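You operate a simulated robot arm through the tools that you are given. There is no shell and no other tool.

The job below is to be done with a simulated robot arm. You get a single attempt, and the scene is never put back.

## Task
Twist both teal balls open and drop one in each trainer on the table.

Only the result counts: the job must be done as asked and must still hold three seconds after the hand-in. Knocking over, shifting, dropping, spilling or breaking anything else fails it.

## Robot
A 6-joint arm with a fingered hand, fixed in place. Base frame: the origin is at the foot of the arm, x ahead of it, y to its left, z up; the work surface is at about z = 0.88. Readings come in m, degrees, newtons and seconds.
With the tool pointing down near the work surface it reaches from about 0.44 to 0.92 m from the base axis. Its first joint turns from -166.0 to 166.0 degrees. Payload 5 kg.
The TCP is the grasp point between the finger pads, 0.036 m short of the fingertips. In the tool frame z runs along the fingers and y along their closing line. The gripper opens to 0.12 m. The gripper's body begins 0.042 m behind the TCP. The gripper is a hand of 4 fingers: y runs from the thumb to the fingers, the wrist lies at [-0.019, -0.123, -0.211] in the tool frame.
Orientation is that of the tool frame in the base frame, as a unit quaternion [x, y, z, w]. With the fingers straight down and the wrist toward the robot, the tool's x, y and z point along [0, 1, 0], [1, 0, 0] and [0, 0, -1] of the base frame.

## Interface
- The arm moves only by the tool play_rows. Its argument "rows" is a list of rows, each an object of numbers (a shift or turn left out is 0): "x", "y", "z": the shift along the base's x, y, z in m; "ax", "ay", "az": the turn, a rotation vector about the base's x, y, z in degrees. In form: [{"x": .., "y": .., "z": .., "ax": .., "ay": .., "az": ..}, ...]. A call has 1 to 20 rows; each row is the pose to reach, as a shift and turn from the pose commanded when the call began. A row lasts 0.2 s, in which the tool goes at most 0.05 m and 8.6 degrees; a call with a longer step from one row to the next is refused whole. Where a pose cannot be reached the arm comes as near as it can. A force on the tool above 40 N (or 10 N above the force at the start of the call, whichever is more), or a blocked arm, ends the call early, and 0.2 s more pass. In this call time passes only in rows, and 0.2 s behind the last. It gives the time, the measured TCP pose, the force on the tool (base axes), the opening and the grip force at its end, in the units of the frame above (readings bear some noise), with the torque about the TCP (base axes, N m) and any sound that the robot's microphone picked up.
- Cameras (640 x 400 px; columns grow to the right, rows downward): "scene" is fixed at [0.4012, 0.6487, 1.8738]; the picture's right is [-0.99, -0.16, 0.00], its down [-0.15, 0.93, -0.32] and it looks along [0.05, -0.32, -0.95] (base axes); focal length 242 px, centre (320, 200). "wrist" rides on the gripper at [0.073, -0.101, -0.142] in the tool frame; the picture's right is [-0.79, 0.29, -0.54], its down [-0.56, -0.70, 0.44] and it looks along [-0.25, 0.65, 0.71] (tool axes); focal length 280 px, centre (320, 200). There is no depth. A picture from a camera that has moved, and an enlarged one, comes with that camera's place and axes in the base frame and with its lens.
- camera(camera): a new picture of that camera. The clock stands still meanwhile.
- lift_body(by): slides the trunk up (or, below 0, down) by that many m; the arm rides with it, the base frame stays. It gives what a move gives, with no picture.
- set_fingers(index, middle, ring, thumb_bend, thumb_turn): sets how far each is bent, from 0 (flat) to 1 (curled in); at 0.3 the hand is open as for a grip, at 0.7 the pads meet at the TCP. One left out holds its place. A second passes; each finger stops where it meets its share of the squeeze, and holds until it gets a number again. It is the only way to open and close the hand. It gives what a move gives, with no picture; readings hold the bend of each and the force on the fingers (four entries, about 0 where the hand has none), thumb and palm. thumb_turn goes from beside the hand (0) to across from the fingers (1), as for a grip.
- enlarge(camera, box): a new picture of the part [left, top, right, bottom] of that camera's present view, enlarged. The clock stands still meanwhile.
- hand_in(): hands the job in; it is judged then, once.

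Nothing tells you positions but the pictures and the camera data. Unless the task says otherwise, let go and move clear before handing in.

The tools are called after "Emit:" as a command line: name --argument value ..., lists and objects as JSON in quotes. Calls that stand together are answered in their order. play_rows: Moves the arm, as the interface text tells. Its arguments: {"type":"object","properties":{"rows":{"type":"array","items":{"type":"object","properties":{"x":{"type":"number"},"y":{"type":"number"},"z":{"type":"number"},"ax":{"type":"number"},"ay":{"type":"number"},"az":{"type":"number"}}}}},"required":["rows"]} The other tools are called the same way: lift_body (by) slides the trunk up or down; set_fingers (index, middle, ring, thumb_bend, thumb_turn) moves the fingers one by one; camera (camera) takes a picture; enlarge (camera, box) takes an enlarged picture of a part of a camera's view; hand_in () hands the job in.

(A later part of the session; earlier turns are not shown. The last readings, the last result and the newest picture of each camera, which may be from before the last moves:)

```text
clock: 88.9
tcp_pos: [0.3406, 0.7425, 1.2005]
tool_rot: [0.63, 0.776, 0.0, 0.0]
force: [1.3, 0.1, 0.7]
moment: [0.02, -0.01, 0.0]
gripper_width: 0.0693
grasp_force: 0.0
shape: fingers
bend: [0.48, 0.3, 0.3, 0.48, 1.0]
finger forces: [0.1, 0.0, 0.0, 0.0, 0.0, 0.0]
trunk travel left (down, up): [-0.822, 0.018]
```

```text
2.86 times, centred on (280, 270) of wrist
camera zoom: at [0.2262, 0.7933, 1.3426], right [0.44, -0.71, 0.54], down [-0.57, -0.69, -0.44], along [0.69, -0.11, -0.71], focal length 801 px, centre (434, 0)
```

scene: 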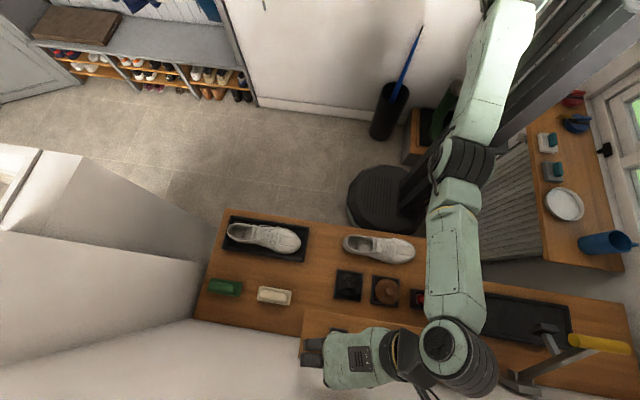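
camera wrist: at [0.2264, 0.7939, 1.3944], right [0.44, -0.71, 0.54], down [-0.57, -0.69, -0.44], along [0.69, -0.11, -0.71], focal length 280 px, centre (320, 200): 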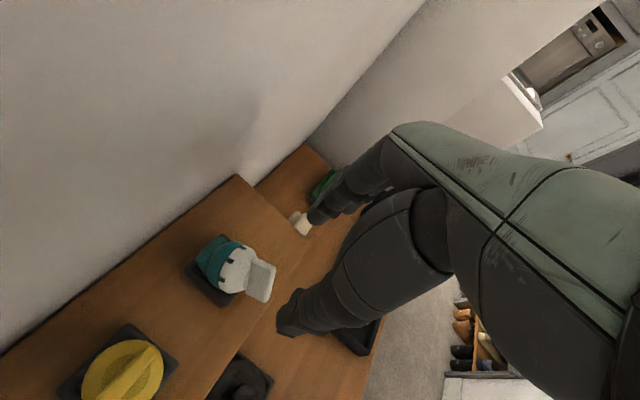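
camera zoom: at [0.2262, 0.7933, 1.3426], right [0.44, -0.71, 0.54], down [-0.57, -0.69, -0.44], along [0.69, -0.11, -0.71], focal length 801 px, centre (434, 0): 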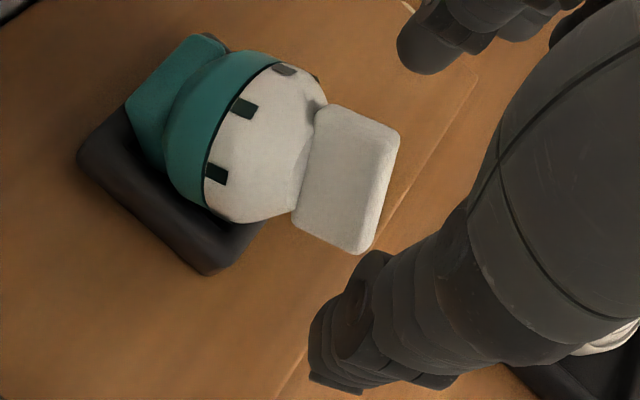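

Triangulating across three views puts the bar higher than I thought: centre around (0.326, 0.758, 1.172), leaning about 45–60° toward the robot, long axis near azimuth 30°. I'll raise the hand, turn to 30° and line up with the outer part of the bar before closing.

Emit:
play_rows --rows '[{"z": 0.03}, {"x": -0.004, "y": 0.002, "z": 0.05, "az": 6}, {"x": -0.008, "y": 0.005, "z": 0.05, "az": 12}, {"x": -0.0117, "y": 0.0075, "z": 0.05, "az": 18}]'

Emit:
enlarge --camera "wrist" --box '[200, 200, 360, 340]'

Emit:
play_rows --rows '[{"z": -0.015}, {"z": -0.03}]'

Emit:
enlarge --camera "wrist" --box '[200, 200, 360, 340]'

```text
clock: 89.9
tcp_pos: [0.3282, 0.7503, 1.2507]
tool_rot: [0.501, 0.866, 0.001, 0.0]
force: [-0.3, -0.5, 0.0]
moment: [0.01, 0.02, 0.01]
gripper_width: 0.0695
grasp_force: 0.2
shape: fingers
bend: [0.48, 0.3, 0.3, 0.48, 1.0]
finger forces: [0.0, 0.0, 0.0, 0.1, 0.0, 0.0]
trunk travel left (down, up): [-0.822, 0.018]
```

```text
2.86 times, centred on (280, 270) of wrist
camera zoom: at [0.2051, 0.7634, 1.3928], right [0.64, -0.54, 0.54], down [-0.33, -0.83, -0.44], along [0.69, 0.11, -0.71], focal length 801 px, centre (434, 0)
```

zoom: 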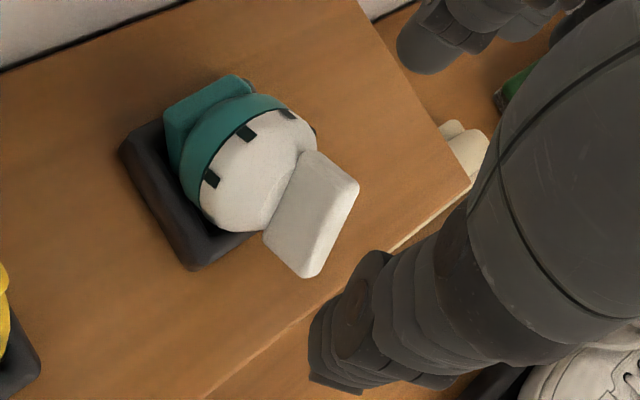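

```text
clock: 90.5
tcp_pos: [0.328, 0.7508, 1.2205]
tool_rot: [0.501, 0.865, 0.001, 0.0]
force: [0.6, 0.2, -0.3]
moment: [0.0, 0.0, 0.0]
gripper_width: 0.0695
grasp_force: 0.0
shape: fingers
bend: [0.48, 0.3, 0.3, 0.48, 1.0]
finger forces: [0.0, 0.0, 0.0, 0.0, 0.0, 0.0]
trunk travel left (down, up): [-0.822, 0.018]
```

```text
2.86 times, centred on (280, 270) of wrist
camera zoom: at [0.2048, 0.7637, 1.3624], right [0.64, -0.54, 0.54], down [-0.33, -0.83, -0.44], along [0.69, 0.11, -0.71], focal length 801 px, centre (434, 0)
```

zoom: 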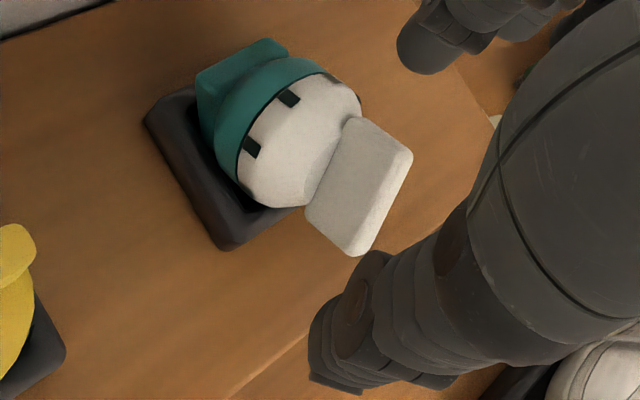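

The ball is leaning about 65° toward the robot, with its bar's +x end somewhat higher. I'll shift the pinch 8 mm toward the outer half of the bar, clear of the dome, and go down to bar height.

Emit:
play_rows --rows '[{"y": -0.0084, "az": -5}, {"y": -0.0084, "z": -0.013, "az": -5}, {"y": -0.0084, "z": -0.0265, "az": -5}]'

Emit:
enlarge --camera "wrist" --box '[200, 180, 360, 340]'

```text
clock: 91.3
tcp_pos: [0.3287, 0.7418, 1.194]
tool_rot: [0.539, 0.842, 0.001, 0.001]
force: [-0.8, 0.7, -0.1]
moment: [-0.03, -0.03, 0.0]
gripper_width: 0.0695
grasp_force: 0.1
shape: fingers
bend: [0.48, 0.3, 0.3, 0.48, 1.0]
finger forces: [0.0, 0.1, 0.0, 0.0, 0.0, 0.1]
trunk travel left (down, up): [-0.822, 0.018]
```

```text
2.50 times, centred on (280, 260) of wrist
camera zoom: at [0.2068, 0.7664, 1.3357], right [0.59, -0.6, 0.54], down [-0.4, -0.8, -0.44], along [0.7, 0.05, -0.71], focal length 701 px, centre (420, 50)
```

zoom: 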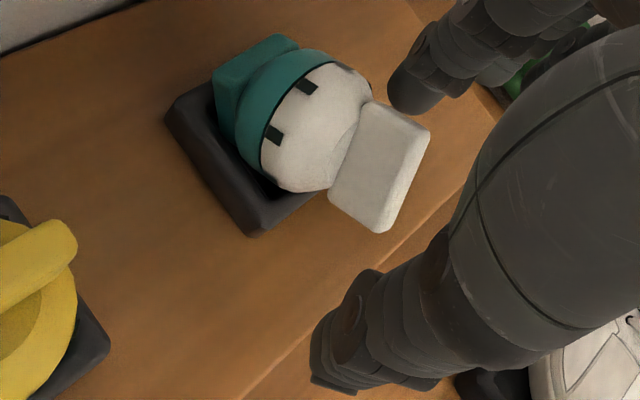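

Emit:
play_rows --rows '[{"x": 0.0038, "y": 0.0051}]'

Emit:
set_fingers --index 0.56 --thumb_bend 0.56

Emit:
enlarge --camera "wrist" --box '[200, 180, 360, 340]'

```text
clock: 91.7
tcp_pos: [0.3337, 0.7477, 1.1937]
tool_rot: [0.538, 0.843, 0.0, -0.001]
force: [-0.1, 0.8, -0.7]
moment: [-0.02, -0.03, 0.02]
gripper_width: 0.0697
grasp_force: 0.2
shape: fingers
bend: [0.48, 0.3, 0.3, 0.48, 1.0]
finger forces: [0.0, 0.0, 0.0, 0.0, 0.0, 0.1]
trunk travel left (down, up): [-0.822, 0.018]
```

```text
clock: 92.7
tcp_pos: [0.3334, 0.747, 1.1941]
tool_rot: [0.539, 0.842, 0.001, 0.001]
force: [0.7, 0.5, 0.1]
moment: [0.02, 0.01, 0.01]
gripper_width: 0.0467
grasp_force: 0.0
shape: fingers
bend: [0.56, 0.3, 0.3, 0.56, 1.0]
finger forces: [0.1, 0.0, 0.0, 0.0, 0.1, 0.0]
trunk travel left (down, up): [-0.822, 0.018]
```

```text
2.50 times, centred on (280, 260) of wrist
camera zoom: at [0.2103, 0.7711, 1.3359], right [0.59, -0.59, 0.54], down [-0.4, -0.8, -0.44], along [0.7, 0.05, -0.71], focal length 701 px, centre (420, 50)
```

zoom: 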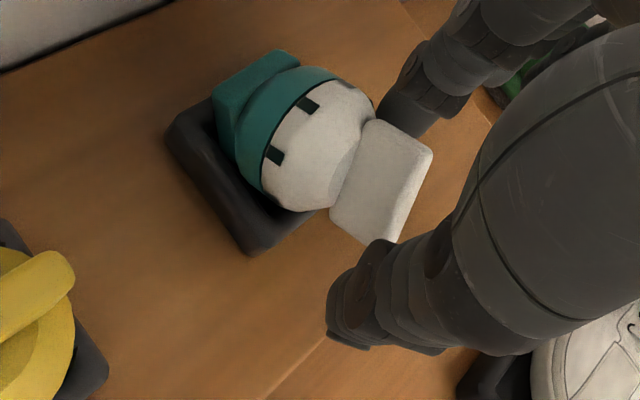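

The index and thumb are now close to both ends of the bar. I'll close gently to the grip that held before.

Emit:
set_fingers --index 0.61 --thumb_bend 0.61

Emit:
enlarge --camera "wrist" --box '[200, 180, 360, 340]'

```text
clock: 93.7
tcp_pos: [0.3328, 0.7478, 1.1941]
tool_rot: [0.538, 0.843, 0.0, 0.0]
force: [0.4, -1.5, 0.5]
moment: [0.0, -0.05, -0.03]
gripper_width: 0.0361
grasp_force: 1.6
shape: fingers
bend: [0.6, 0.3, 0.3, 0.59, 1.0]
finger forces: [1.3, 0.1, 0.1, 0.0, 1.3, 0.1]
trunk travel left (down, up): [-0.822, 0.018]
```

```text
2.50 times, centred on (280, 260) of wrist
camera zoom: at [0.2104, 0.7711, 1.3359], right [0.59, -0.6, 0.54], down [-0.4, -0.8, -0.44], along [0.7, 0.05, -0.71], focal length 701 px, centre (420, 50)
```

zoom: 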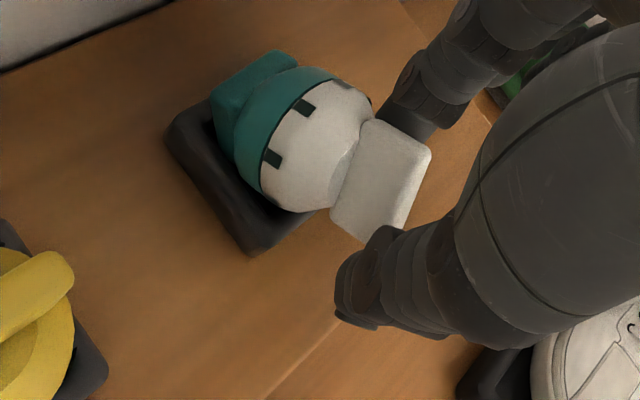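

Emit:
set_fingers --index 0.645 --thumb_bend 0.64

Emit:
play_rows --rows '[{"z": 0.004}, {"z": 0.008}, {"z": 0.012}, {"z": 0.016}]'

Emit:
enlarge --camera "wrist" --box '[200, 180, 360, 340]'

```text
clock: 94.7
tcp_pos: [0.3332, 0.7474, 1.1939]
tool_rot: [0.538, 0.843, 0.001, 0.001]
force: [0.5, -1.3, 0.5]
moment: [0.03, -0.05, -0.09]
gripper_width: 0.0328
grasp_force: 3.4
shape: fingers
bend: [0.61, 0.3, 0.3, 0.61, 1.0]
finger forces: [3.2, 0.0, 0.0, 0.0, 2.9, 0.0]
trunk travel left (down, up): [-0.822, 0.018]
```

```text
clock: 95.7
tcp_pos: [0.3335, 0.7477, 1.2089]
tool_rot: [0.538, 0.843, 0.0, 0.0]
force: [0.5, 0.0, 0.1]
moment: [0.0, 0.01, 0.0]
gripper_width: 0.0231
grasp_force: 0.2
shape: fingers
bend: [0.64, 0.3, 0.3, 0.64, 1.0]
finger forces: [0.1, 0.0, 0.0, 0.0, 0.0, 0.0]
trunk travel left (down, up): [-0.822, 0.018]
```

```text
2.50 times, centred on (280, 260) of wrist
camera zoom: at [0.2104, 0.7714, 1.3517], right [0.59, -0.59, 0.54], down [-0.4, -0.8, -0.44], along [0.7, 0.05, -0.71], focal length 701 px, centre (420, 50)
```

zoom: 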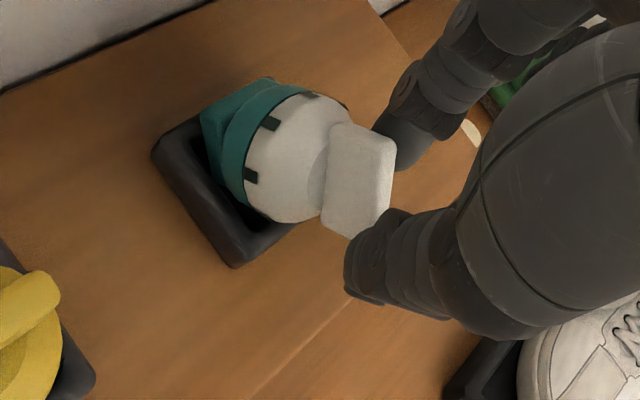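

The bar slipped out as I lifted, but the ball is still held by the holder and is leaning less than before. I'll lift clear and take a couple of views from different sides to get its exact pose.

Emit:
play_rows --rows '[{"z": 0.02}, {"z": 0.05}, {"z": 0.08}, {"y": -0.03, "z": 0.09}, {"y": -0.06, "z": 0.09}]'

Emit:
enlarge --camera "wrist" --box '[180, 160, 340, 300]'

Emit:
enlarge --camera "scene" --box '[310, 310, 400, 370]'

```text
clock: 96.9
tcp_pos: [0.3341, 0.6848, 1.3004]
tool_rot: [0.538, 0.843, 0.0, 0.0]
force: [-0.7, 0.0, 0.3]
moment: [0.04, 0.02, 0.02]
gripper_width: 0.023
grasp_force: 0.1
shape: fingers
bend: [0.64, 0.3, 0.3, 0.64, 1.0]
finger forces: [0.0, 0.0, 0.0, 0.0, 0.0, 0.0]
trunk travel left (down, up): [-0.822, 0.018]
```

```text
2.86 times, centred on (260, 230) of wrist
camera zoom: at [0.2101, 0.7089, 1.4425], right [0.59, -0.6, 0.54], down [-0.4, -0.8, -0.45], along [0.7, 0.05, -0.71], focal length 801 px, centre (491, 114)
```

zoom: 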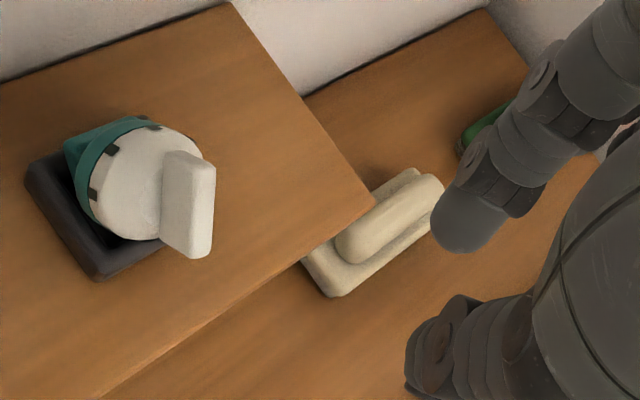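

```text
6.67 times, centred on (355, 340) of scene
camera zoom: at [0.4012, 0.6487, 1.8738], right [-0.99, -0.16, 0.0], down [-0.15, 0.93, -0.32], along [0.05, -0.32, -0.95], focal length 1616 px, centre (87, -733)
```

zoom: 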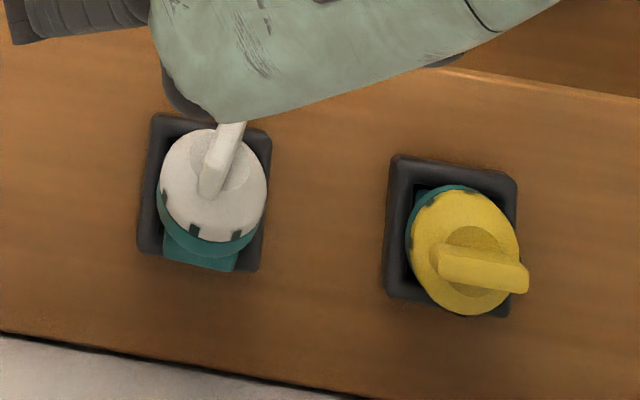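

The scene camera now shows it clearly: the white ball is leaning only about 25° toward the robot, still in its holder, and its bar points near azimuth 75°. So the cap has turned about 75° relative to the square foot. A hand at azimuth 0° can now take the bar across its flat faces, a much firmer grip. I'll move above it.

Emit:
set_fingers --index 0.52 --thumb_bend 0.52

Emit:
play_rows --rows '[{"y": 0.01, "az": -7}, {"x": -0.003, "y": 0.025, "az": -14}, {"x": -0.006, "y": 0.045, "az": -21}, {"x": -0.0066, "y": 0.06, "az": -25}, {"x": -0.0066, "y": 0.073, "z": -0.02, "az": -25}, {"x": -0.0066, "y": 0.073, "z": -0.05, "az": -25}]'

Emit:
enlarge --camera "wrist" --box '[220, 180, 380, 340]'

```text
clock: 97.9
tcp_pos: [0.3326, 0.6862, 1.2984]
tool_rot: [0.538, 0.843, 0.0, 0.001]
force: [-0.3, 0.4, 0.1]
moment: [0.01, 0.01, 0.01]
gripper_width: 0.0574
grasp_force: 0.0
shape: fingers
bend: [0.52, 0.3, 0.3, 0.52, 1.0]
finger forces: [0.0, 0.0, 0.1, 0.0, 0.1, 0.0]
trunk travel left (down, up): [-0.822, 0.018]
```

```text
clock: 99.3
tcp_pos: [0.3249, 0.7561, 1.2484]
tool_rot: [0.708, 0.706, 0.001, 0.001]
force: [-0.1, 0.0, 0.2]
moment: [-0.03, -0.01, 0.01]
gripper_width: 0.0577
grasp_force: 0.1
shape: fingers
bend: [0.52, 0.3, 0.3, 0.52, 1.0]
finger forces: [0.0, 0.1, 0.0, 0.1, 0.1, 0.0]
out of reach, approached as far as the arm can: row 6
trunk travel left (down, up): [-0.822, 0.018]
```

```text
2.50 times, centred on (300, 260) of wrist
camera zoom: at [0.223, 0.8287, 1.3912], right [0.29, -0.79, 0.54], down [-0.7, -0.56, -0.44], along [0.65, -0.25, -0.71], focal length 701 px, centre (370, 50)
```

zoom: 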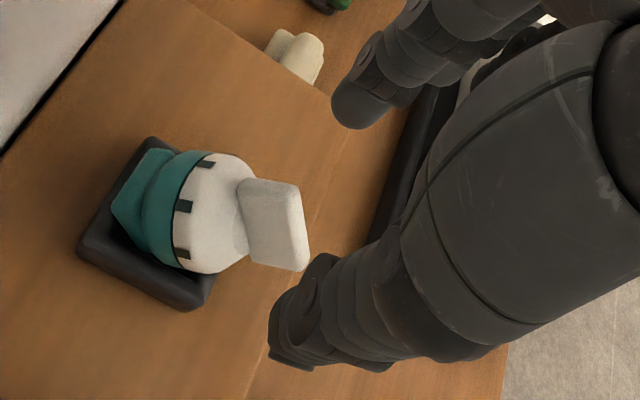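

The two views agree on a lean of about 45° toward the robot, with the bar's flat faces pointing almost along ±x. A pinch along x will land flush on them. I'll go down so the pads sit either side of the plate, clear of the dome.

Emit:
play_rows --rows '[{"x": 0.002, "y": -0.007, "z": -0.012}, {"x": 0.002, "y": -0.007, "z": -0.028}, {"x": 0.002, "y": -0.007, "z": -0.042}]'

Emit:
enlarge --camera "wrist" --box '[220, 180, 380, 340]'

```text
clock: 100.1
tcp_pos: [0.3266, 0.7473, 1.2057]
tool_rot: [0.708, 0.706, 0.0, 0.001]
force: [0.5, -0.2, -0.2]
moment: [0.01, 0.05, 0.02]
gripper_width: 0.0577
grasp_force: 0.1
shape: fingers
bend: [0.52, 0.3, 0.3, 0.52, 1.0]
finger forces: [0.0, 0.0, 0.0, 0.0, 0.0, 0.0]
trunk travel left (down, up): [-0.822, 0.018]
```

```text
2.50 times, centred on (300, 260) of wrist
camera zoom: at [0.2249, 0.8211, 1.3494], right [0.29, -0.79, 0.54], down [-0.7, -0.56, -0.44], along [0.65, -0.25, -0.71], focal length 701 px, centre (370, 50)
```

zoom: 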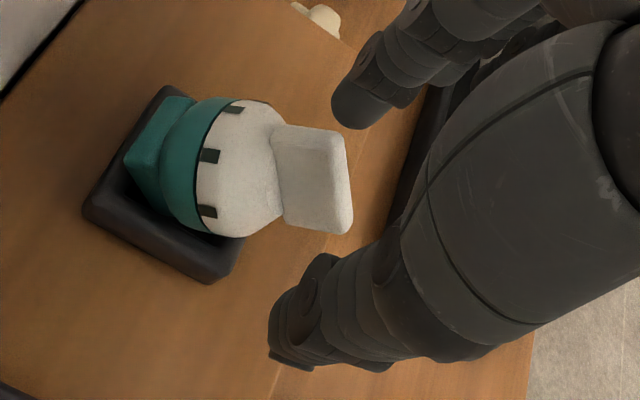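

Emit:
play_rows --rows '[{"x": -0.001, "y": 0.003, "z": 0.003}, {"x": -0.001, "y": 0.0058, "z": 0.003}]'

Emit:
set_fingers --index 0.6 --thumb_bend 0.6

Emit:
enlarge --camera "wrist" --box '[220, 180, 380, 340]'

```text
clock: 100.7
tcp_pos: [0.3242, 0.7513, 1.2111]
tool_rot: [0.708, 0.707, 0.0, 0.0]
force: [0.1, 0.5, 0.5]
moment: [-0.02, -0.02, 0.0]
gripper_width: 0.0578
grasp_force: 0.0
shape: fingers
bend: [0.52, 0.3, 0.3, 0.52, 1.0]
finger forces: [0.0, 0.0, 0.0, 0.0, 0.0, 0.0]
trunk travel left (down, up): [-0.822, 0.018]
```

```text
clock: 101.7
tcp_pos: [0.3251, 0.7497, 1.2104]
tool_rot: [0.708, 0.706, 0.001, 0.001]
force: [0.2, 0.0, 0.1]
moment: [0.03, 0.0, -0.01]
gripper_width: 0.0348
grasp_force: 0.0
shape: fingers
bend: [0.6, 0.3, 0.3, 0.6, 1.0]
finger forces: [0.0, 0.0, 0.0, 0.1, 0.0, 0.0]
trunk travel left (down, up): [-0.822, 0.018]
```

```text
2.50 times, centred on (300, 260) of wrist
camera zoom: at [0.2241, 0.8237, 1.3531], right [0.29, -0.79, 0.54], down [-0.7, -0.56, -0.44], along [0.65, -0.25, -0.71], focal length 701 px, centre (370, 50)
```

zoom: 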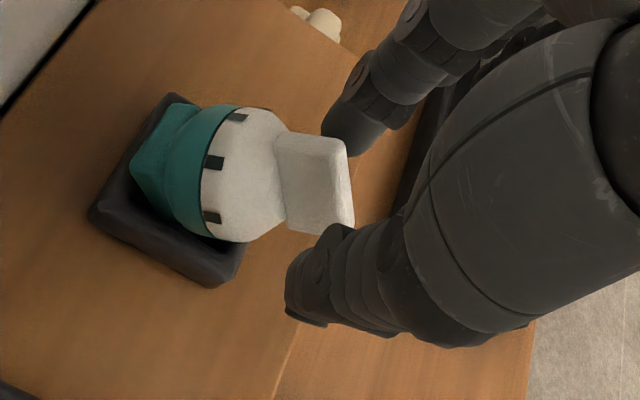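

Emit:
play_rows --rows '[{"y": 0.004}]'

Emit:
set_fingers --index 0.66 --thumb_bend 0.66

Emit:
enlarge --camera "wrist" --box '[220, 180, 380, 340]'

```text
clock: 102.1
tcp_pos: [0.3248, 0.7494, 1.2106]
tool_rot: [0.708, 0.707, 0.001, 0.001]
force: [0.2, 0.0, 0.1]
moment: [0.04, -0.03, -0.05]
gripper_width: 0.0346
grasp_force: 0.0
shape: fingers
bend: [0.6, 0.3, 0.3, 0.6, 1.0]
finger forces: [0.0, 0.0, 0.0, 0.0, 0.0, 0.1]
out of reach, approached as far as the arm can: row 1
trunk travel left (down, up): [-0.822, 0.018]
```

```text
clock: 103.1
tcp_pos: [0.3255, 0.7496, 1.2103]
tool_rot: [0.708, 0.706, 0.001, 0.0]
force: [0.4, 0.2, -0.5]
moment: [-0.02, 0.01, 0.03]
gripper_width: 0.0178
grasp_force: 0.6
shape: fingers
bend: [0.66, 0.3, 0.3, 0.66, 1.0]
finger forces: [0.1, 0.1, 0.0, 0.0, 0.1, 0.1]
trunk travel left (down, up): [-0.822, 0.018]
```

```text
2.50 times, centred on (300, 260) of wrist
camera zoom: at [0.2242, 0.8237, 1.3531], right [0.29, -0.79, 0.54], down [-0.7, -0.56, -0.44], along [0.65, -0.25, -0.71], focal length 701 px, centre (370, 50)
```

zoom: 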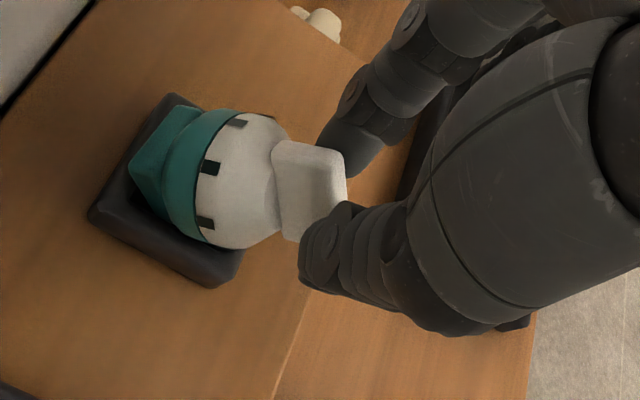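

Emit:
set_fingers --index 0.69 --thumb_bend 0.69

Emit:
enlarge --camera "wrist" --box '[220, 180, 380, 340]'

```text
clock: 104.1
tcp_pos: [0.3244, 0.7505, 1.2107]
tool_rot: [0.708, 0.707, 0.0, 0.0]
force: [-0.2, -0.1, 0.2]
moment: [0.03, -0.02, 0.02]
gripper_width: 0.0124
grasp_force: 1.4
shape: fingers
bend: [0.68, 0.3, 0.3, 0.68, 1.0]
finger forces: [1.2, 0.1, 0.0, 0.0, 1.1, 0.0]
trunk travel left (down, up): [-0.822, 0.018]
```

```text
2.50 times, centred on (300, 260) of wrist
camera zoom: at [0.2242, 0.8237, 1.3531], right [0.29, -0.79, 0.54], down [-0.7, -0.56, -0.44], along [0.65, -0.25, -0.71], focal length 701 px, centre (370, 50)
```

zoom: 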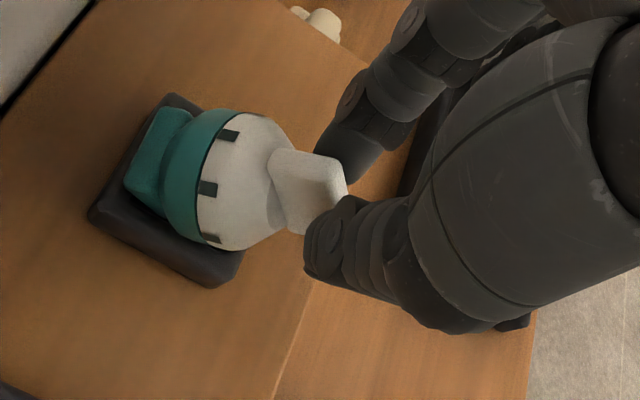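

The plate is pinched across its 9 mm thickness with balanced forces. I'll firm up the grip and lift a little.

Emit:
set_fingers --index 0.75 --thumb_bend 0.75

Emit:
enlarge --camera "wrist" --box '[220, 180, 380, 340]'

Emit:
play_rows --rows '[{"z": 0.004}, {"z": 0.009}, {"z": 0.015}]'

Emit:
enlarge --camera "wrist" --box '[220, 180, 380, 340]'

```text
clock: 105.1
tcp_pos: [0.3253, 0.7502, 1.2104]
tool_rot: [0.707, 0.707, 0.001, 0.0]
force: [0.6, 0.6, 0.8]
moment: [0.03, -0.04, -0.07]
gripper_width: 0.0086
grasp_force: 10.4
shape: fingers
bend: [0.73, 0.3, 0.3, 0.7, 1.0]
finger forces: [10.4, 0.0, 0.0, 0.1, 10.2, 0.0]
trunk travel left (down, up): [-0.822, 0.018]
```

```text
2.50 times, centred on (300, 260) of wrist
camera zoom: at [0.2244, 0.8237, 1.3531], right [0.29, -0.79, 0.54], down [-0.7, -0.56, -0.44], along [0.65, -0.25, -0.71], focal length 701 px, centre (370, 50)
```

zoom: 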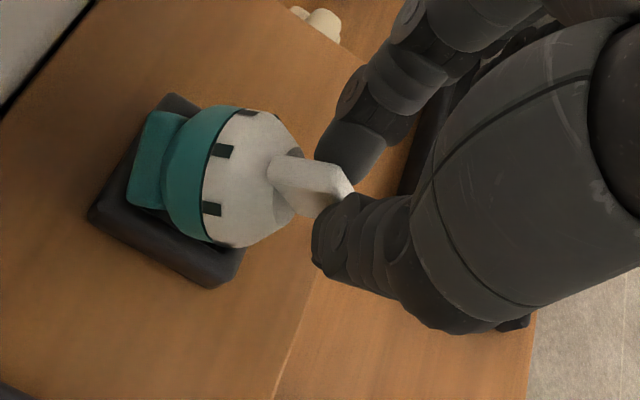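

```text
clock: 105.9
tcp_pos: [0.3254, 0.7506, 1.226]
tool_rot: [0.707, 0.707, 0.001, 0.0]
force: [0.3, 0.4, -0.8]
moment: [0.01, -0.03, 0.03]
gripper_width: 0.0076
grasp_force: 9.9
shape: fingers
bend: [0.73, 0.3, 0.3, 0.71, 1.0]
finger forces: [9.7, 0.1, 0.0, 0.1, 9.7, 0.0]
trunk travel left (down, up): [-0.822, 0.018]
```

```text
2.50 times, centred on (300, 260) of wrist
camera zoom: at [0.2238, 0.8239, 1.3682], right [0.29, -0.79, 0.54], down [-0.7, -0.56, -0.44], along [0.65, -0.25, -0.71], focal length 701 px, centre (370, 50)
```

zoom: 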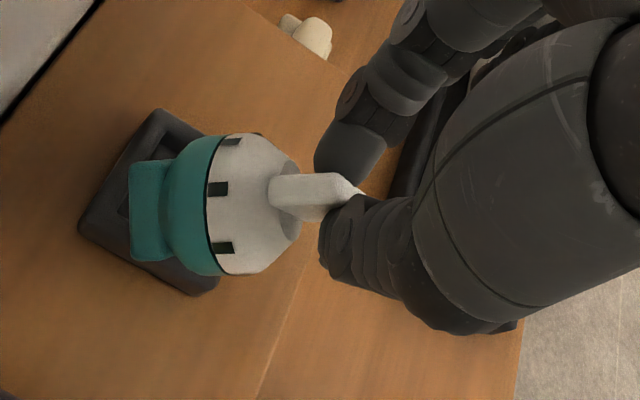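

The ball is now firmly held by its bar at 10 N and has lifted clear of the holder, though it hangs tilted. I'll raise it slowly to a safe height and carry it over the open table area near (0.44, 0.62).

Emit:
play_rows --rows '[{"z": 0.01}, {"z": 0.025}, {"z": 0.045}, {"z": 0.07}, {"y": -0.01, "z": 0.085}, {"x": 0.01, "y": -0.03, "z": 0.085}, {"x": 0.03, "y": -0.055, "z": 0.085}, {"x": 0.05, "y": -0.08, "z": 0.085}, {"x": 0.075, "y": -0.105, "z": 0.085}, {"x": 0.1, "y": -0.125, "z": 0.085}, {"x": 0.115, "y": -0.13, "z": 0.085}]'

Emit:
camera --camera "wrist"

Emit:
camera --camera "scene"

```text
clock: 108.3
tcp_pos: [0.4417, 0.6202, 1.3107]
tool_rot: [0.708, 0.707, 0.0, 0.0]
force: [0.4, 0.2, 0.2]
moment: [-0.02, 0.02, 0.0]
gripper_width: 0.0077
grasp_force: 9.5
shape: fingers
bend: [0.73, 0.3, 0.3, 0.71, 1.0]
finger forces: [9.7, 0.0, 0.1, 0.0, 9.7, 0.0]
trunk travel left (down, up): [-0.822, 0.018]
```

```text
taken
camera wrist: at [0.3399, 0.6938, 1.4525], right [0.29, -0.79, 0.54], down [-0.7, -0.56, -0.44], along [0.65, -0.25, -0.71], focal length 280 px, centre (320, 200)
```

wrist: 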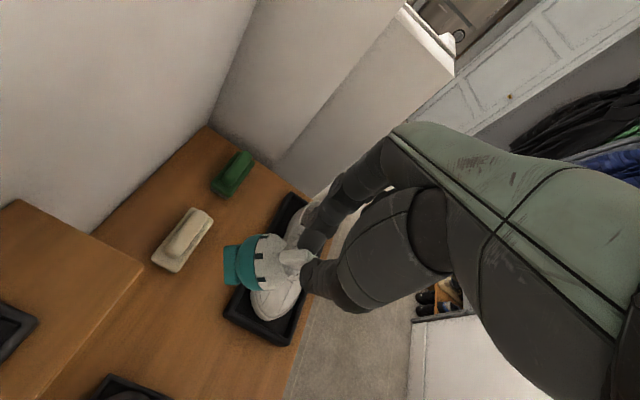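

```text
taken
```

scene: 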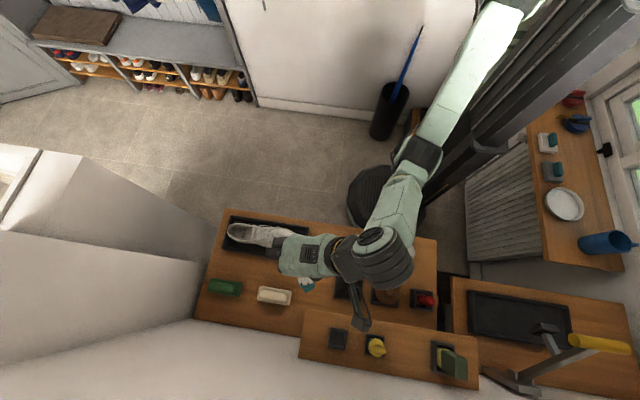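

The ball is safely in hand above the table. I'll look closely at how it's held.

Emit:
enlarge --camera "wrist" --box '[210, 210, 330, 310]'

Emit:
enlarge --camera "scene" --box '[270, 260, 350, 320]'

```text
4.00 times, centred on (270, 260) of wrist
camera zoom: at [0.3399, 0.6938, 1.4525], right [0.29, -0.79, 0.54], down [-0.7, -0.56, -0.44], along [0.65, -0.25, -0.71], focal length 1122 px, centre (520, -40)
```

zoom: 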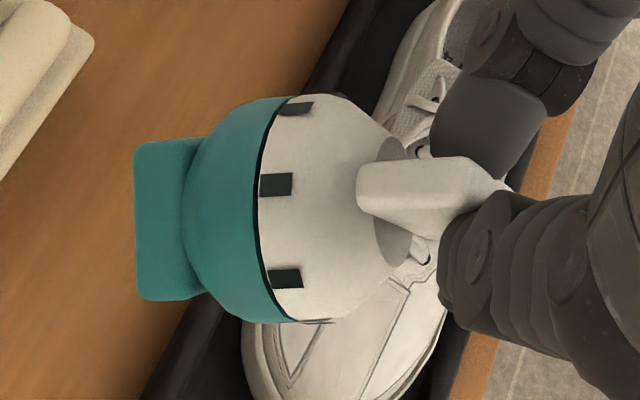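

```text
6.67 times, centred on (310, 290) of scene
camera zoom: at [0.4012, 0.6487, 1.8738], right [-0.99, -0.16, 0.0], down [-0.15, 0.93, -0.32], along [0.05, -0.32, -0.95], focal length 1616 px, centre (387, -400)
```

zoom: 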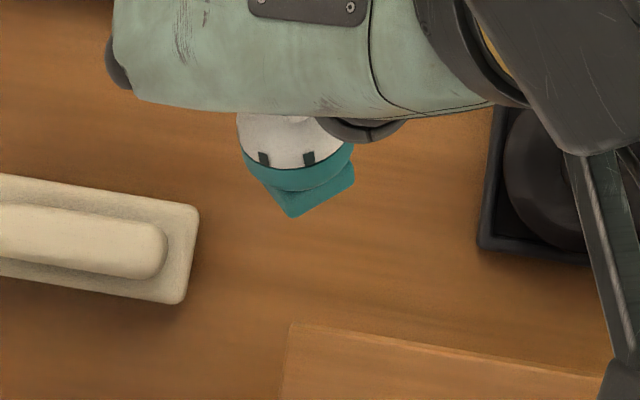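

The ball is held firmly by the bar, with its foot pointing up-left (+y, down) and tilted about 40° from vertical. The foot's edges are about 45° to the bar, so the cap has already turned roughly 45°. I'll set its foot on the open table near (0.40, 0.56) and roll it upright about the foot edge. First I'll tuck the spare fingers in a bit and move down.

Emit:
set_fingers --middle 0.48 --ring 0.48

Emit:
play_rows --rows '[{"x": -0.01, "y": -0.015, "z": -0.02}, {"x": -0.02, "y": -0.03, "z": -0.045}, {"x": -0.03, "y": -0.045, "z": -0.07}, {"x": -0.04, "y": -0.06, "z": -0.1}, {"x": -0.0417, "y": -0.06, "z": -0.13}, {"x": -0.0417, "y": -0.06, "z": -0.16}, {"x": -0.0417, "y": -0.06, "z": -0.19}, {"x": -0.0417, "y": -0.06, "z": -0.22}]'

Emit:
camera --camera "scene"

Emit:
camera --camera "wrist"

```text
clock: 109.3
tcp_pos: [0.4405, 0.6205, 1.3103]
tool_rot: [0.708, 0.706, 0.001, 0.001]
force: [0.4, 0.0, -0.7]
moment: [-0.03, 0.02, -0.02]
gripper_width: 0.0077
grasp_force: 9.8
shape: fingers
bend: [0.73, 0.48, 0.48, 0.71, 1.0]
finger forces: [9.7, 0.1, 0.0, 0.0, 9.8, 0.0]
trunk travel left (down, up): [-0.822, 0.018]
```

```text
clock: 111.1
tcp_pos: [0.3987, 0.5607, 1.0914]
tool_rot: [0.708, 0.706, 0.001, 0.0]
force: [-0.3, -0.7, -0.7]
moment: [-0.02, -0.02, -0.01]
gripper_width: 0.0073
grasp_force: 9.4
shape: fingers
bend: [0.73, 0.48, 0.48, 0.71, 1.0]
finger forces: [9.8, 0.0, 0.0, 0.0, 9.9, 0.0]
trunk travel left (down, up): [-0.822, 0.018]
```

```text
taken
```

scene: 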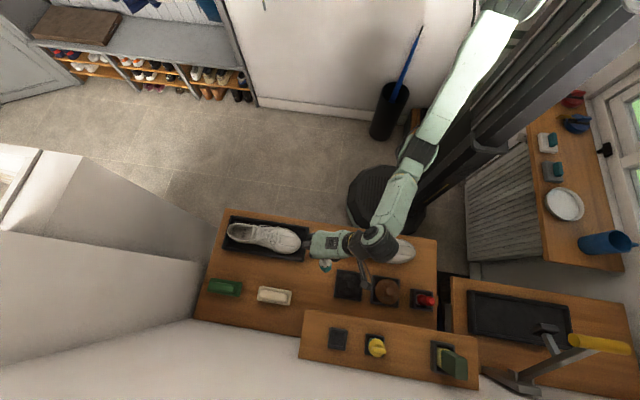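

```text
taken
camera wrist: at [0.2977, 0.6335, 1.2331], right [0.29, -0.79, 0.54], down [-0.7, -0.56, -0.44], along [0.65, -0.25, -0.71], focal length 280 px, centre (320, 200)
```

wrist: 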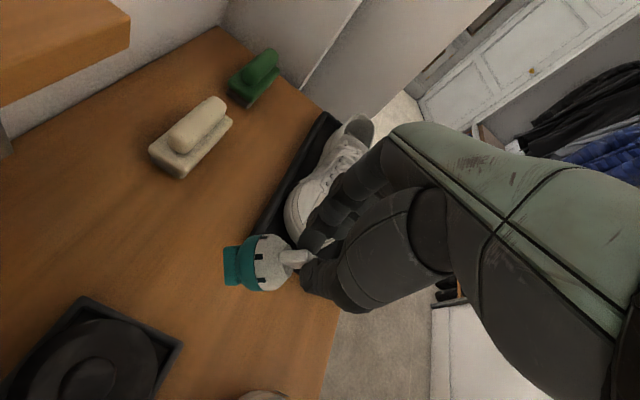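

Emit:
play_rows --rows '[{"z": -0.03}, {"z": -0.06}, {"z": -0.085}, {"z": -0.1}]'

Emit:
enlarge --camera "wrist" --box '[190, 200, 350, 320]'

Emit:
enlarge --camera "scene" --box '[270, 200, 430, 300]'

```text
clock: 112.1
tcp_pos: [0.3974, 0.5606, 0.9899]
tool_rot: [0.708, 0.707, 0.001, 0.001]
force: [0.2, -0.3, -0.6]
moment: [0.0, 0.04, 0.03]
gripper_width: 0.0075
grasp_force: 10.0
shape: fingers
bend: [0.73, 0.48, 0.48, 0.71, 1.0]
finger forces: [9.9, 0.0, 0.0, 0.0, 10.0, 0.0]
trunk travel left (down, up): [-0.822, 0.018]
```

```text
3.33 times, centred on (270, 260) of wrist
camera zoom: at [0.297, 0.6337, 1.1327], right [0.29, -0.79, 0.54], down [-0.7, -0.56, -0.44], along [0.65, -0.25, -0.71], focal length 935 px, centre (487, 0)
```

zoom: 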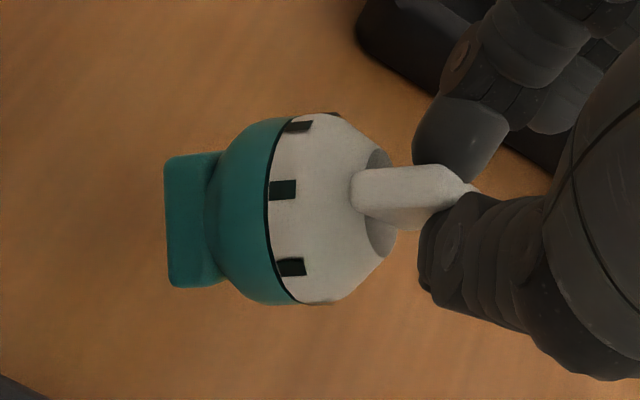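

```text
4.00 times, centred on (350, 250) of scene
camera zoom: at [0.4012, 0.6487, 1.8738], right [-0.99, -0.16, 0.0], down [-0.15, 0.93, -0.32], along [0.05, -0.32, -0.95], focal length 969 px, centre (200, 0)
```

zoom: 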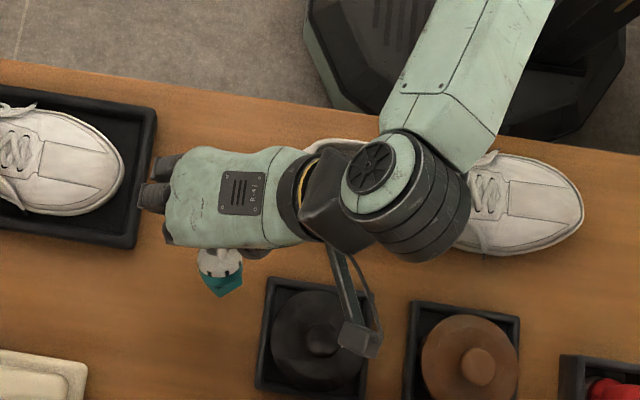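

Emit:
play_rows --rows '[{"z": -0.004}, {"z": -0.008}, {"z": -0.012}]'

Emit:
play_rows --rows '[{"z": -0.003}, {"z": -0.006}]'

Emit:
enlarge --camera "wrist" --box '[190, 200, 350, 320]'

```text
clock: 112.9
tcp_pos: [0.3983, 0.5606, 0.9785]
tool_rot: [0.708, 0.706, 0.001, 0.001]
force: [-0.4, -0.4, -0.9]
moment: [0.01, -0.01, 0.0]
gripper_width: 0.0078
grasp_force: 10.3
shape: fingers
bend: [0.73, 0.48, 0.48, 0.71, 1.0]
finger forces: [9.9, 0.0, 0.0, 0.0, 9.9, 0.0]
trunk travel left (down, up): [-0.822, 0.018]
```

```text
clock: 113.5
tcp_pos: [0.398, 0.5598, 0.9741]
tool_rot: [0.708, 0.707, 0.001, 0.0]
force: [-0.7, -0.1, -0.5]
moment: [-0.03, 0.01, 0.01]
gripper_width: 0.0076
grasp_force: 10.1
shape: fingers
bend: [0.73, 0.48, 0.48, 0.71, 1.0]
finger forces: [9.9, 0.1, 0.0, 0.0, 9.9, 0.0]
trunk travel left (down, up): [-0.822, 0.018]
```

```text
3.33 times, centred on (270, 260) of wrist
camera zoom: at [0.2971, 0.6336, 1.115], right [0.29, -0.79, 0.54], down [-0.7, -0.56, -0.44], along [0.65, -0.25, -0.71], focal length 935 px, centre (487, 0)
```

zoom: 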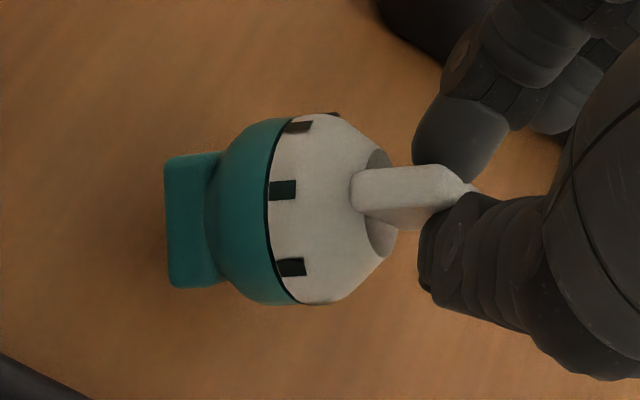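

Emit:
play_rows --rows '[{"z": -0.003}, {"z": -0.006}]'

Emit:
play_rows --rows '[{"z": -0.003}, {"z": -0.006}]'

Emit:
enlarge --camera "wrist" --box '[190, 200, 350, 320]'

```text
clock: 114.1
tcp_pos: [0.3982, 0.5597, 0.9663]
tool_rot: [0.708, 0.706, 0.001, 0.001]
force: [0.2, 0.0, 0.0]
moment: [-0.04, 0.0, 0.01]
gripper_width: 0.0076
grasp_force: 10.2
shape: fingers
bend: [0.73, 0.48, 0.48, 0.71, 1.0]
finger forces: [10.1, 0.1, 0.0, 0.0, 10.2, 0.0]
trunk travel left (down, up): [-0.822, 0.018]
```

```text
clock: 114.7
tcp_pos: [0.399, 0.5602, 0.9614]
tool_rot: [0.708, 0.706, 0.001, 0.0]
force: [1.3, -1.3, 4.0]
moment: [0.02, -0.03, 0.0]
gripper_width: 0.0074
grasp_force: 10.6
shape: fingers
bend: [0.74, 0.48, 0.48, 0.71, 1.0]
finger forces: [11.3, 0.0, 0.1, 0.0, 10.5, 0.1]
trunk travel left (down, up): [-0.822, 0.018]
```

```text
3.33 times, centred on (270, 260) of wrist
camera zoom: at [0.2974, 0.6334, 1.1039], right [0.28, -0.79, 0.54], down [-0.7, -0.56, -0.44], along [0.65, -0.25, -0.71], focal length 935 px, centre (487, 0)
```

zoom: 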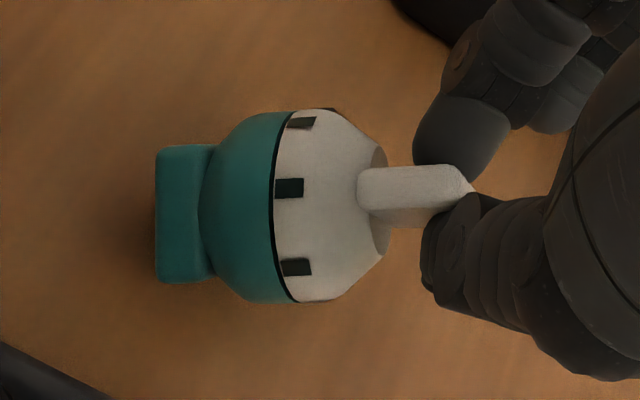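

The foot's lower edge has touched the table at about 4 N. I'll move the hand along an arc over that contact so friction rolls the ball upright, checking part way.

Emit:
play_rows --rows '[{"y": 0.0065, "z": 0.0043}, {"y": 0.0135, "z": 0.0082}, {"y": 0.019, "z": 0.0103}, {"y": 0.0246, "z": 0.012}]'

Emit:
enlarge --camera "wrist" --box '[190, 200, 350, 320]'

```text
clock: 115.7
tcp_pos: [0.3982, 0.5861, 0.9731]
tool_rot: [0.707, 0.707, 0.001, 0.0]
force: [-0.4, -1.3, 0.7]
moment: [-0.03, 0.02, -0.01]
gripper_width: 0.0073
grasp_force: 10.2
shape: fingers
bend: [0.74, 0.48, 0.48, 0.71, 1.0]
finger forces: [10.3, 0.0, 0.0, 0.1, 10.4, 0.0]
trunk travel left (down, up): [-0.822, 0.018]
```

```text
3.33 times, centred on (270, 260) of wrist
camera zoom: at [0.2968, 0.6589, 1.115], right [0.29, -0.79, 0.54], down [-0.7, -0.56, -0.44], along [0.65, -0.25, -0.71], focal length 935 px, centre (487, 0)
```

zoom: 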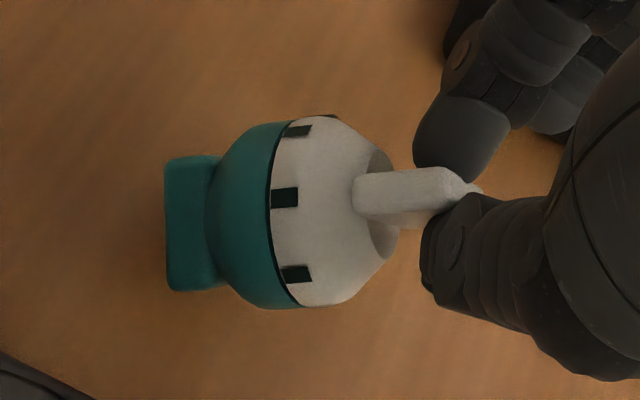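

The grip was stiff enough that the foot slid instead of rolling. I'll loosen to about 3 N, put the foot edge back down a little firmer, and repeat the arc.

Emit:
set_fingers --index 0.705 --thumb_bend 0.705

Emit:
play_rows --rows '[{"z": -0.005}, {"z": -0.01}, {"z": -0.013}]'

Emit:
enlarge --camera "wrist" --box '[190, 200, 350, 320]'

```text
clock: 116.7
tcp_pos: [0.3977, 0.5847, 0.9726]
tool_rot: [0.708, 0.706, 0.001, 0.0]
force: [-0.9, 0.5, -0.2]
moment: [-0.03, 0.02, 0.02]
gripper_width: 0.0105
grasp_force: 1.7
shape: fingers
bend: [0.69, 0.48, 0.48, 0.68, 1.0]
finger forces: [1.7, 0.0, 0.0, 0.1, 1.4, 0.0]
trunk travel left (down, up): [-0.822, 0.018]
```

```text
clock: 117.5
tcp_pos: [0.3983, 0.5846, 0.9607]
tool_rot: [0.708, 0.706, 0.0, 0.001]
force: [0.7, -0.6, 0.8]
moment: [0.02, -0.03, 0.01]
gripper_width: 0.0083
grasp_force: 1.2
shape: fingers
bend: [0.69, 0.48, 0.48, 0.69, 1.0]
finger forces: [1.3, 0.0, 0.1, 0.0, 1.3, 0.1]
trunk travel left (down, up): [-0.822, 0.018]
```

```text
3.33 times, centred on (270, 260) of wrist
camera zoom: at [0.2972, 0.658, 1.103], right [0.29, -0.79, 0.54], down [-0.7, -0.56, -0.44], along [0.65, -0.25, -0.71], focal length 935 px, centre (487, 0)
```

zoom: 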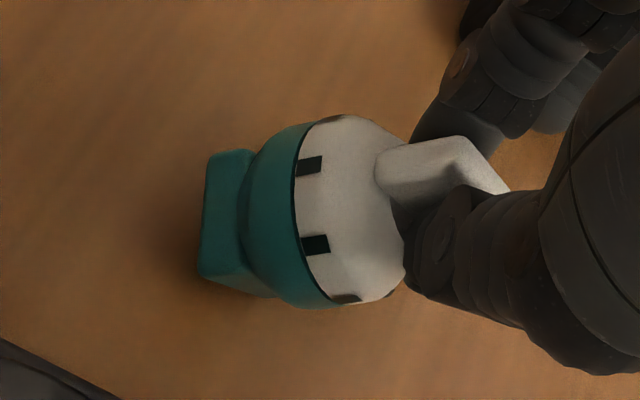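

Emit:
play_rows --rows '[{"y": 0.004, "z": 0.001}, {"y": 0.008, "z": 0.002}, {"y": 0.012, "z": 0.004}]'

Emit:
enlarge --camera "wrist" --box '[190, 200, 350, 320]'

```text
clock: 118.3
tcp_pos: [0.3972, 0.5974, 0.9643]
tool_rot: [0.707, 0.707, 0.0, 0.001]
force: [0.0, 0.1, -0.6]
moment: [0.02, -0.01, 0.02]
gripper_width: 0.0085
grasp_force: 1.0
shape: fingers
bend: [0.69, 0.48, 0.48, 0.69, 1.0]
finger forces: [1.2, 0.0, 0.0, 0.0, 1.3, 0.0]
trunk travel left (down, up): [-0.822, 0.018]
```

```text
3.33 times, centred on (270, 260) of wrist
camera zoom: at [0.2967, 0.6706, 1.1057], right [0.29, -0.79, 0.54], down [-0.7, -0.56, -0.44], along [0.65, -0.25, -0.71], focal length 935 px, centre (487, 0)
```

zoom: 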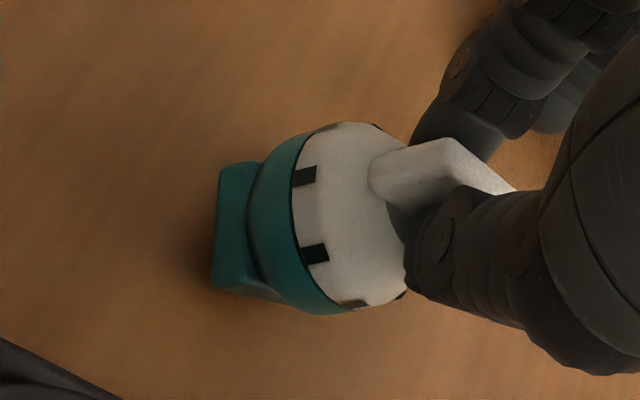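

It's starting to roll upright. I'll keep moving along the arc with slight pressure.

Emit:
play_rows --rows '[{"z": -0.003}, {"y": 0.004, "z": -0.002}, {"y": 0.008, "z": -0.001}, {"y": 0.012, "z": 0.0}, {"y": 0.016, "z": 0.001}]'

Emit:
enlarge --camera "wrist" --box '[190, 200, 350, 320]'

```text
clock: 119.5
tcp_pos: [0.3973, 0.611, 0.9646]
tool_rot: [0.708, 0.706, 0.001, 0.001]
force: [-0.5, 0.1, 1.9]
moment: [-0.03, 0.05, 0.0]
gripper_width: 0.0087
grasp_force: 2.3
shape: fingers
bend: [0.69, 0.48, 0.48, 0.69, 1.0]
finger forces: [1.2, 0.0, 0.0, 0.1, 3.5, 0.0]
trunk travel left (down, up): [-0.822, 0.018]
```

```text
3.33 times, centred on (270, 260) of wrist
camera zoom: at [0.2966, 0.6862, 1.107], right [0.29, -0.79, 0.54], down [-0.7, -0.56, -0.44], along [0.65, -0.25, -0.71], focal length 935 px, centre (487, 0)
```

zoom: 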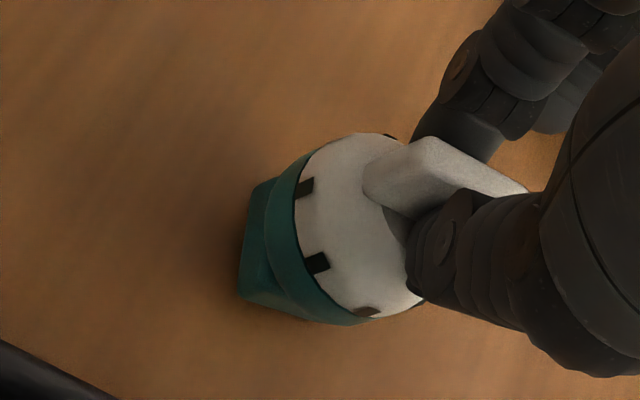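

Emit:
play_rows --rows '[{"y": 0.004, "z": 0.0005}, {"y": 0.008, "z": 0.001}]'

Emit:
enlarge --camera "wrist" --box '[190, 200, 350, 320]'

Emit:
enlarge --camera "scene" --box '[270, 220, 430, 320]'

```text
clock: 120.1
tcp_pos: [0.3973, 0.6203, 0.965]
tool_rot: [0.708, 0.706, 0.0, 0.001]
force: [-0.5, 0.2, -0.8]
moment: [0.01, 0.02, 0.05]
gripper_width: 0.0089
grasp_force: 2.3
shape: fingers
bend: [0.69, 0.48, 0.48, 0.69, 1.0]
finger forces: [1.2, 0.0, 0.0, 0.0, 1.7, 0.0]
trunk travel left (down, up): [-0.822, 0.018]
```

```text
3.33 times, centred on (270, 260) of wrist
camera zoom: at [0.2967, 0.6941, 1.1077], right [0.29, -0.79, 0.54], down [-0.7, -0.56, -0.44], along [0.65, -0.25, -0.71], focal length 935 px, centre (487, 0)
```

zoom: 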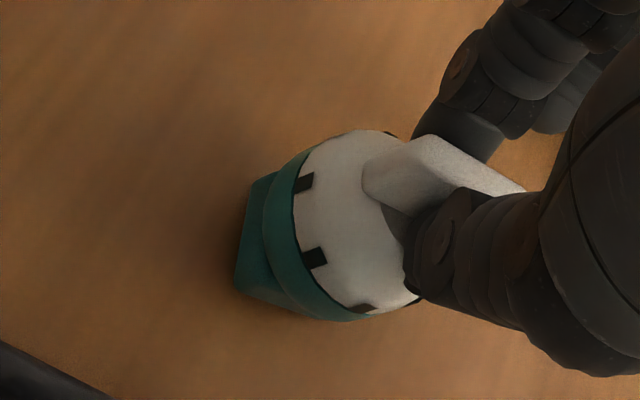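

```text
4.00 times, centred on (350, 270) of scene
camera zoom: at [0.4012, 0.6487, 1.8738], right [-0.99, -0.16, 0.0], down [-0.15, 0.93, -0.32], along [0.05, -0.32, -0.95], focal length 969 px, centre (200, -80)
```

zoom: 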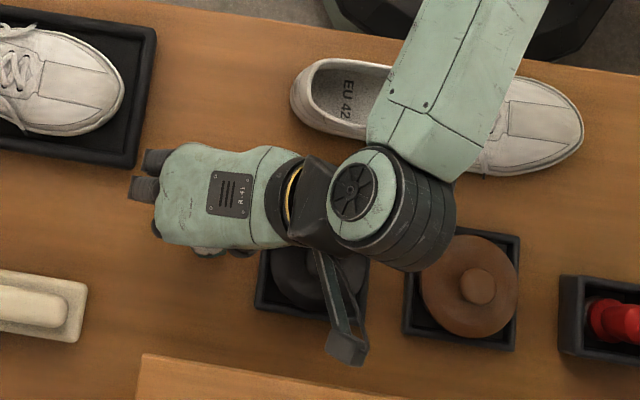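

Emit:
play_rows --rows '[{"z": -0.003}, {"z": -0.005}, {"y": 0.004, "z": -0.005}, {"y": 0.008, "z": -0.0045}]'

Emit:
enlarge --camera "wrist" --box '[190, 200, 350, 320]'

```text
clock: 121.1
tcp_pos: [0.3952, 0.6298, 0.9628]
tool_rot: [0.707, 0.707, 0.001, 0.0]
force: [-2.7, 0.4, 10.4]
moment: [0.03, 0.13, 0.0]
gripper_width: 0.0091
grasp_force: 7.2
shape: fingers
bend: [0.7, 0.48, 0.48, 0.69, 1.0]
finger forces: [3.8, 0.0, 0.1, 0.0, 9.5, 0.0]
trunk travel left (down, up): [-0.822, 0.018]
```

```text
3.33 times, centred on (270, 260) of wrist
camera zoom: at [0.2954, 0.7023, 1.1049], right [0.29, -0.79, 0.54], down [-0.7, -0.56, -0.45], along [0.65, -0.25, -0.71], focal length 935 px, centre (487, 0)
```

zoom: 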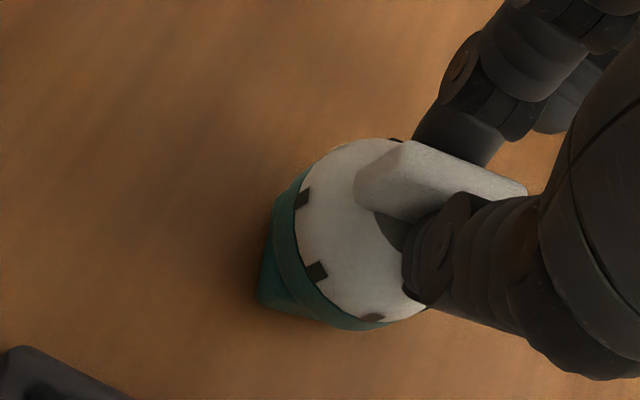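

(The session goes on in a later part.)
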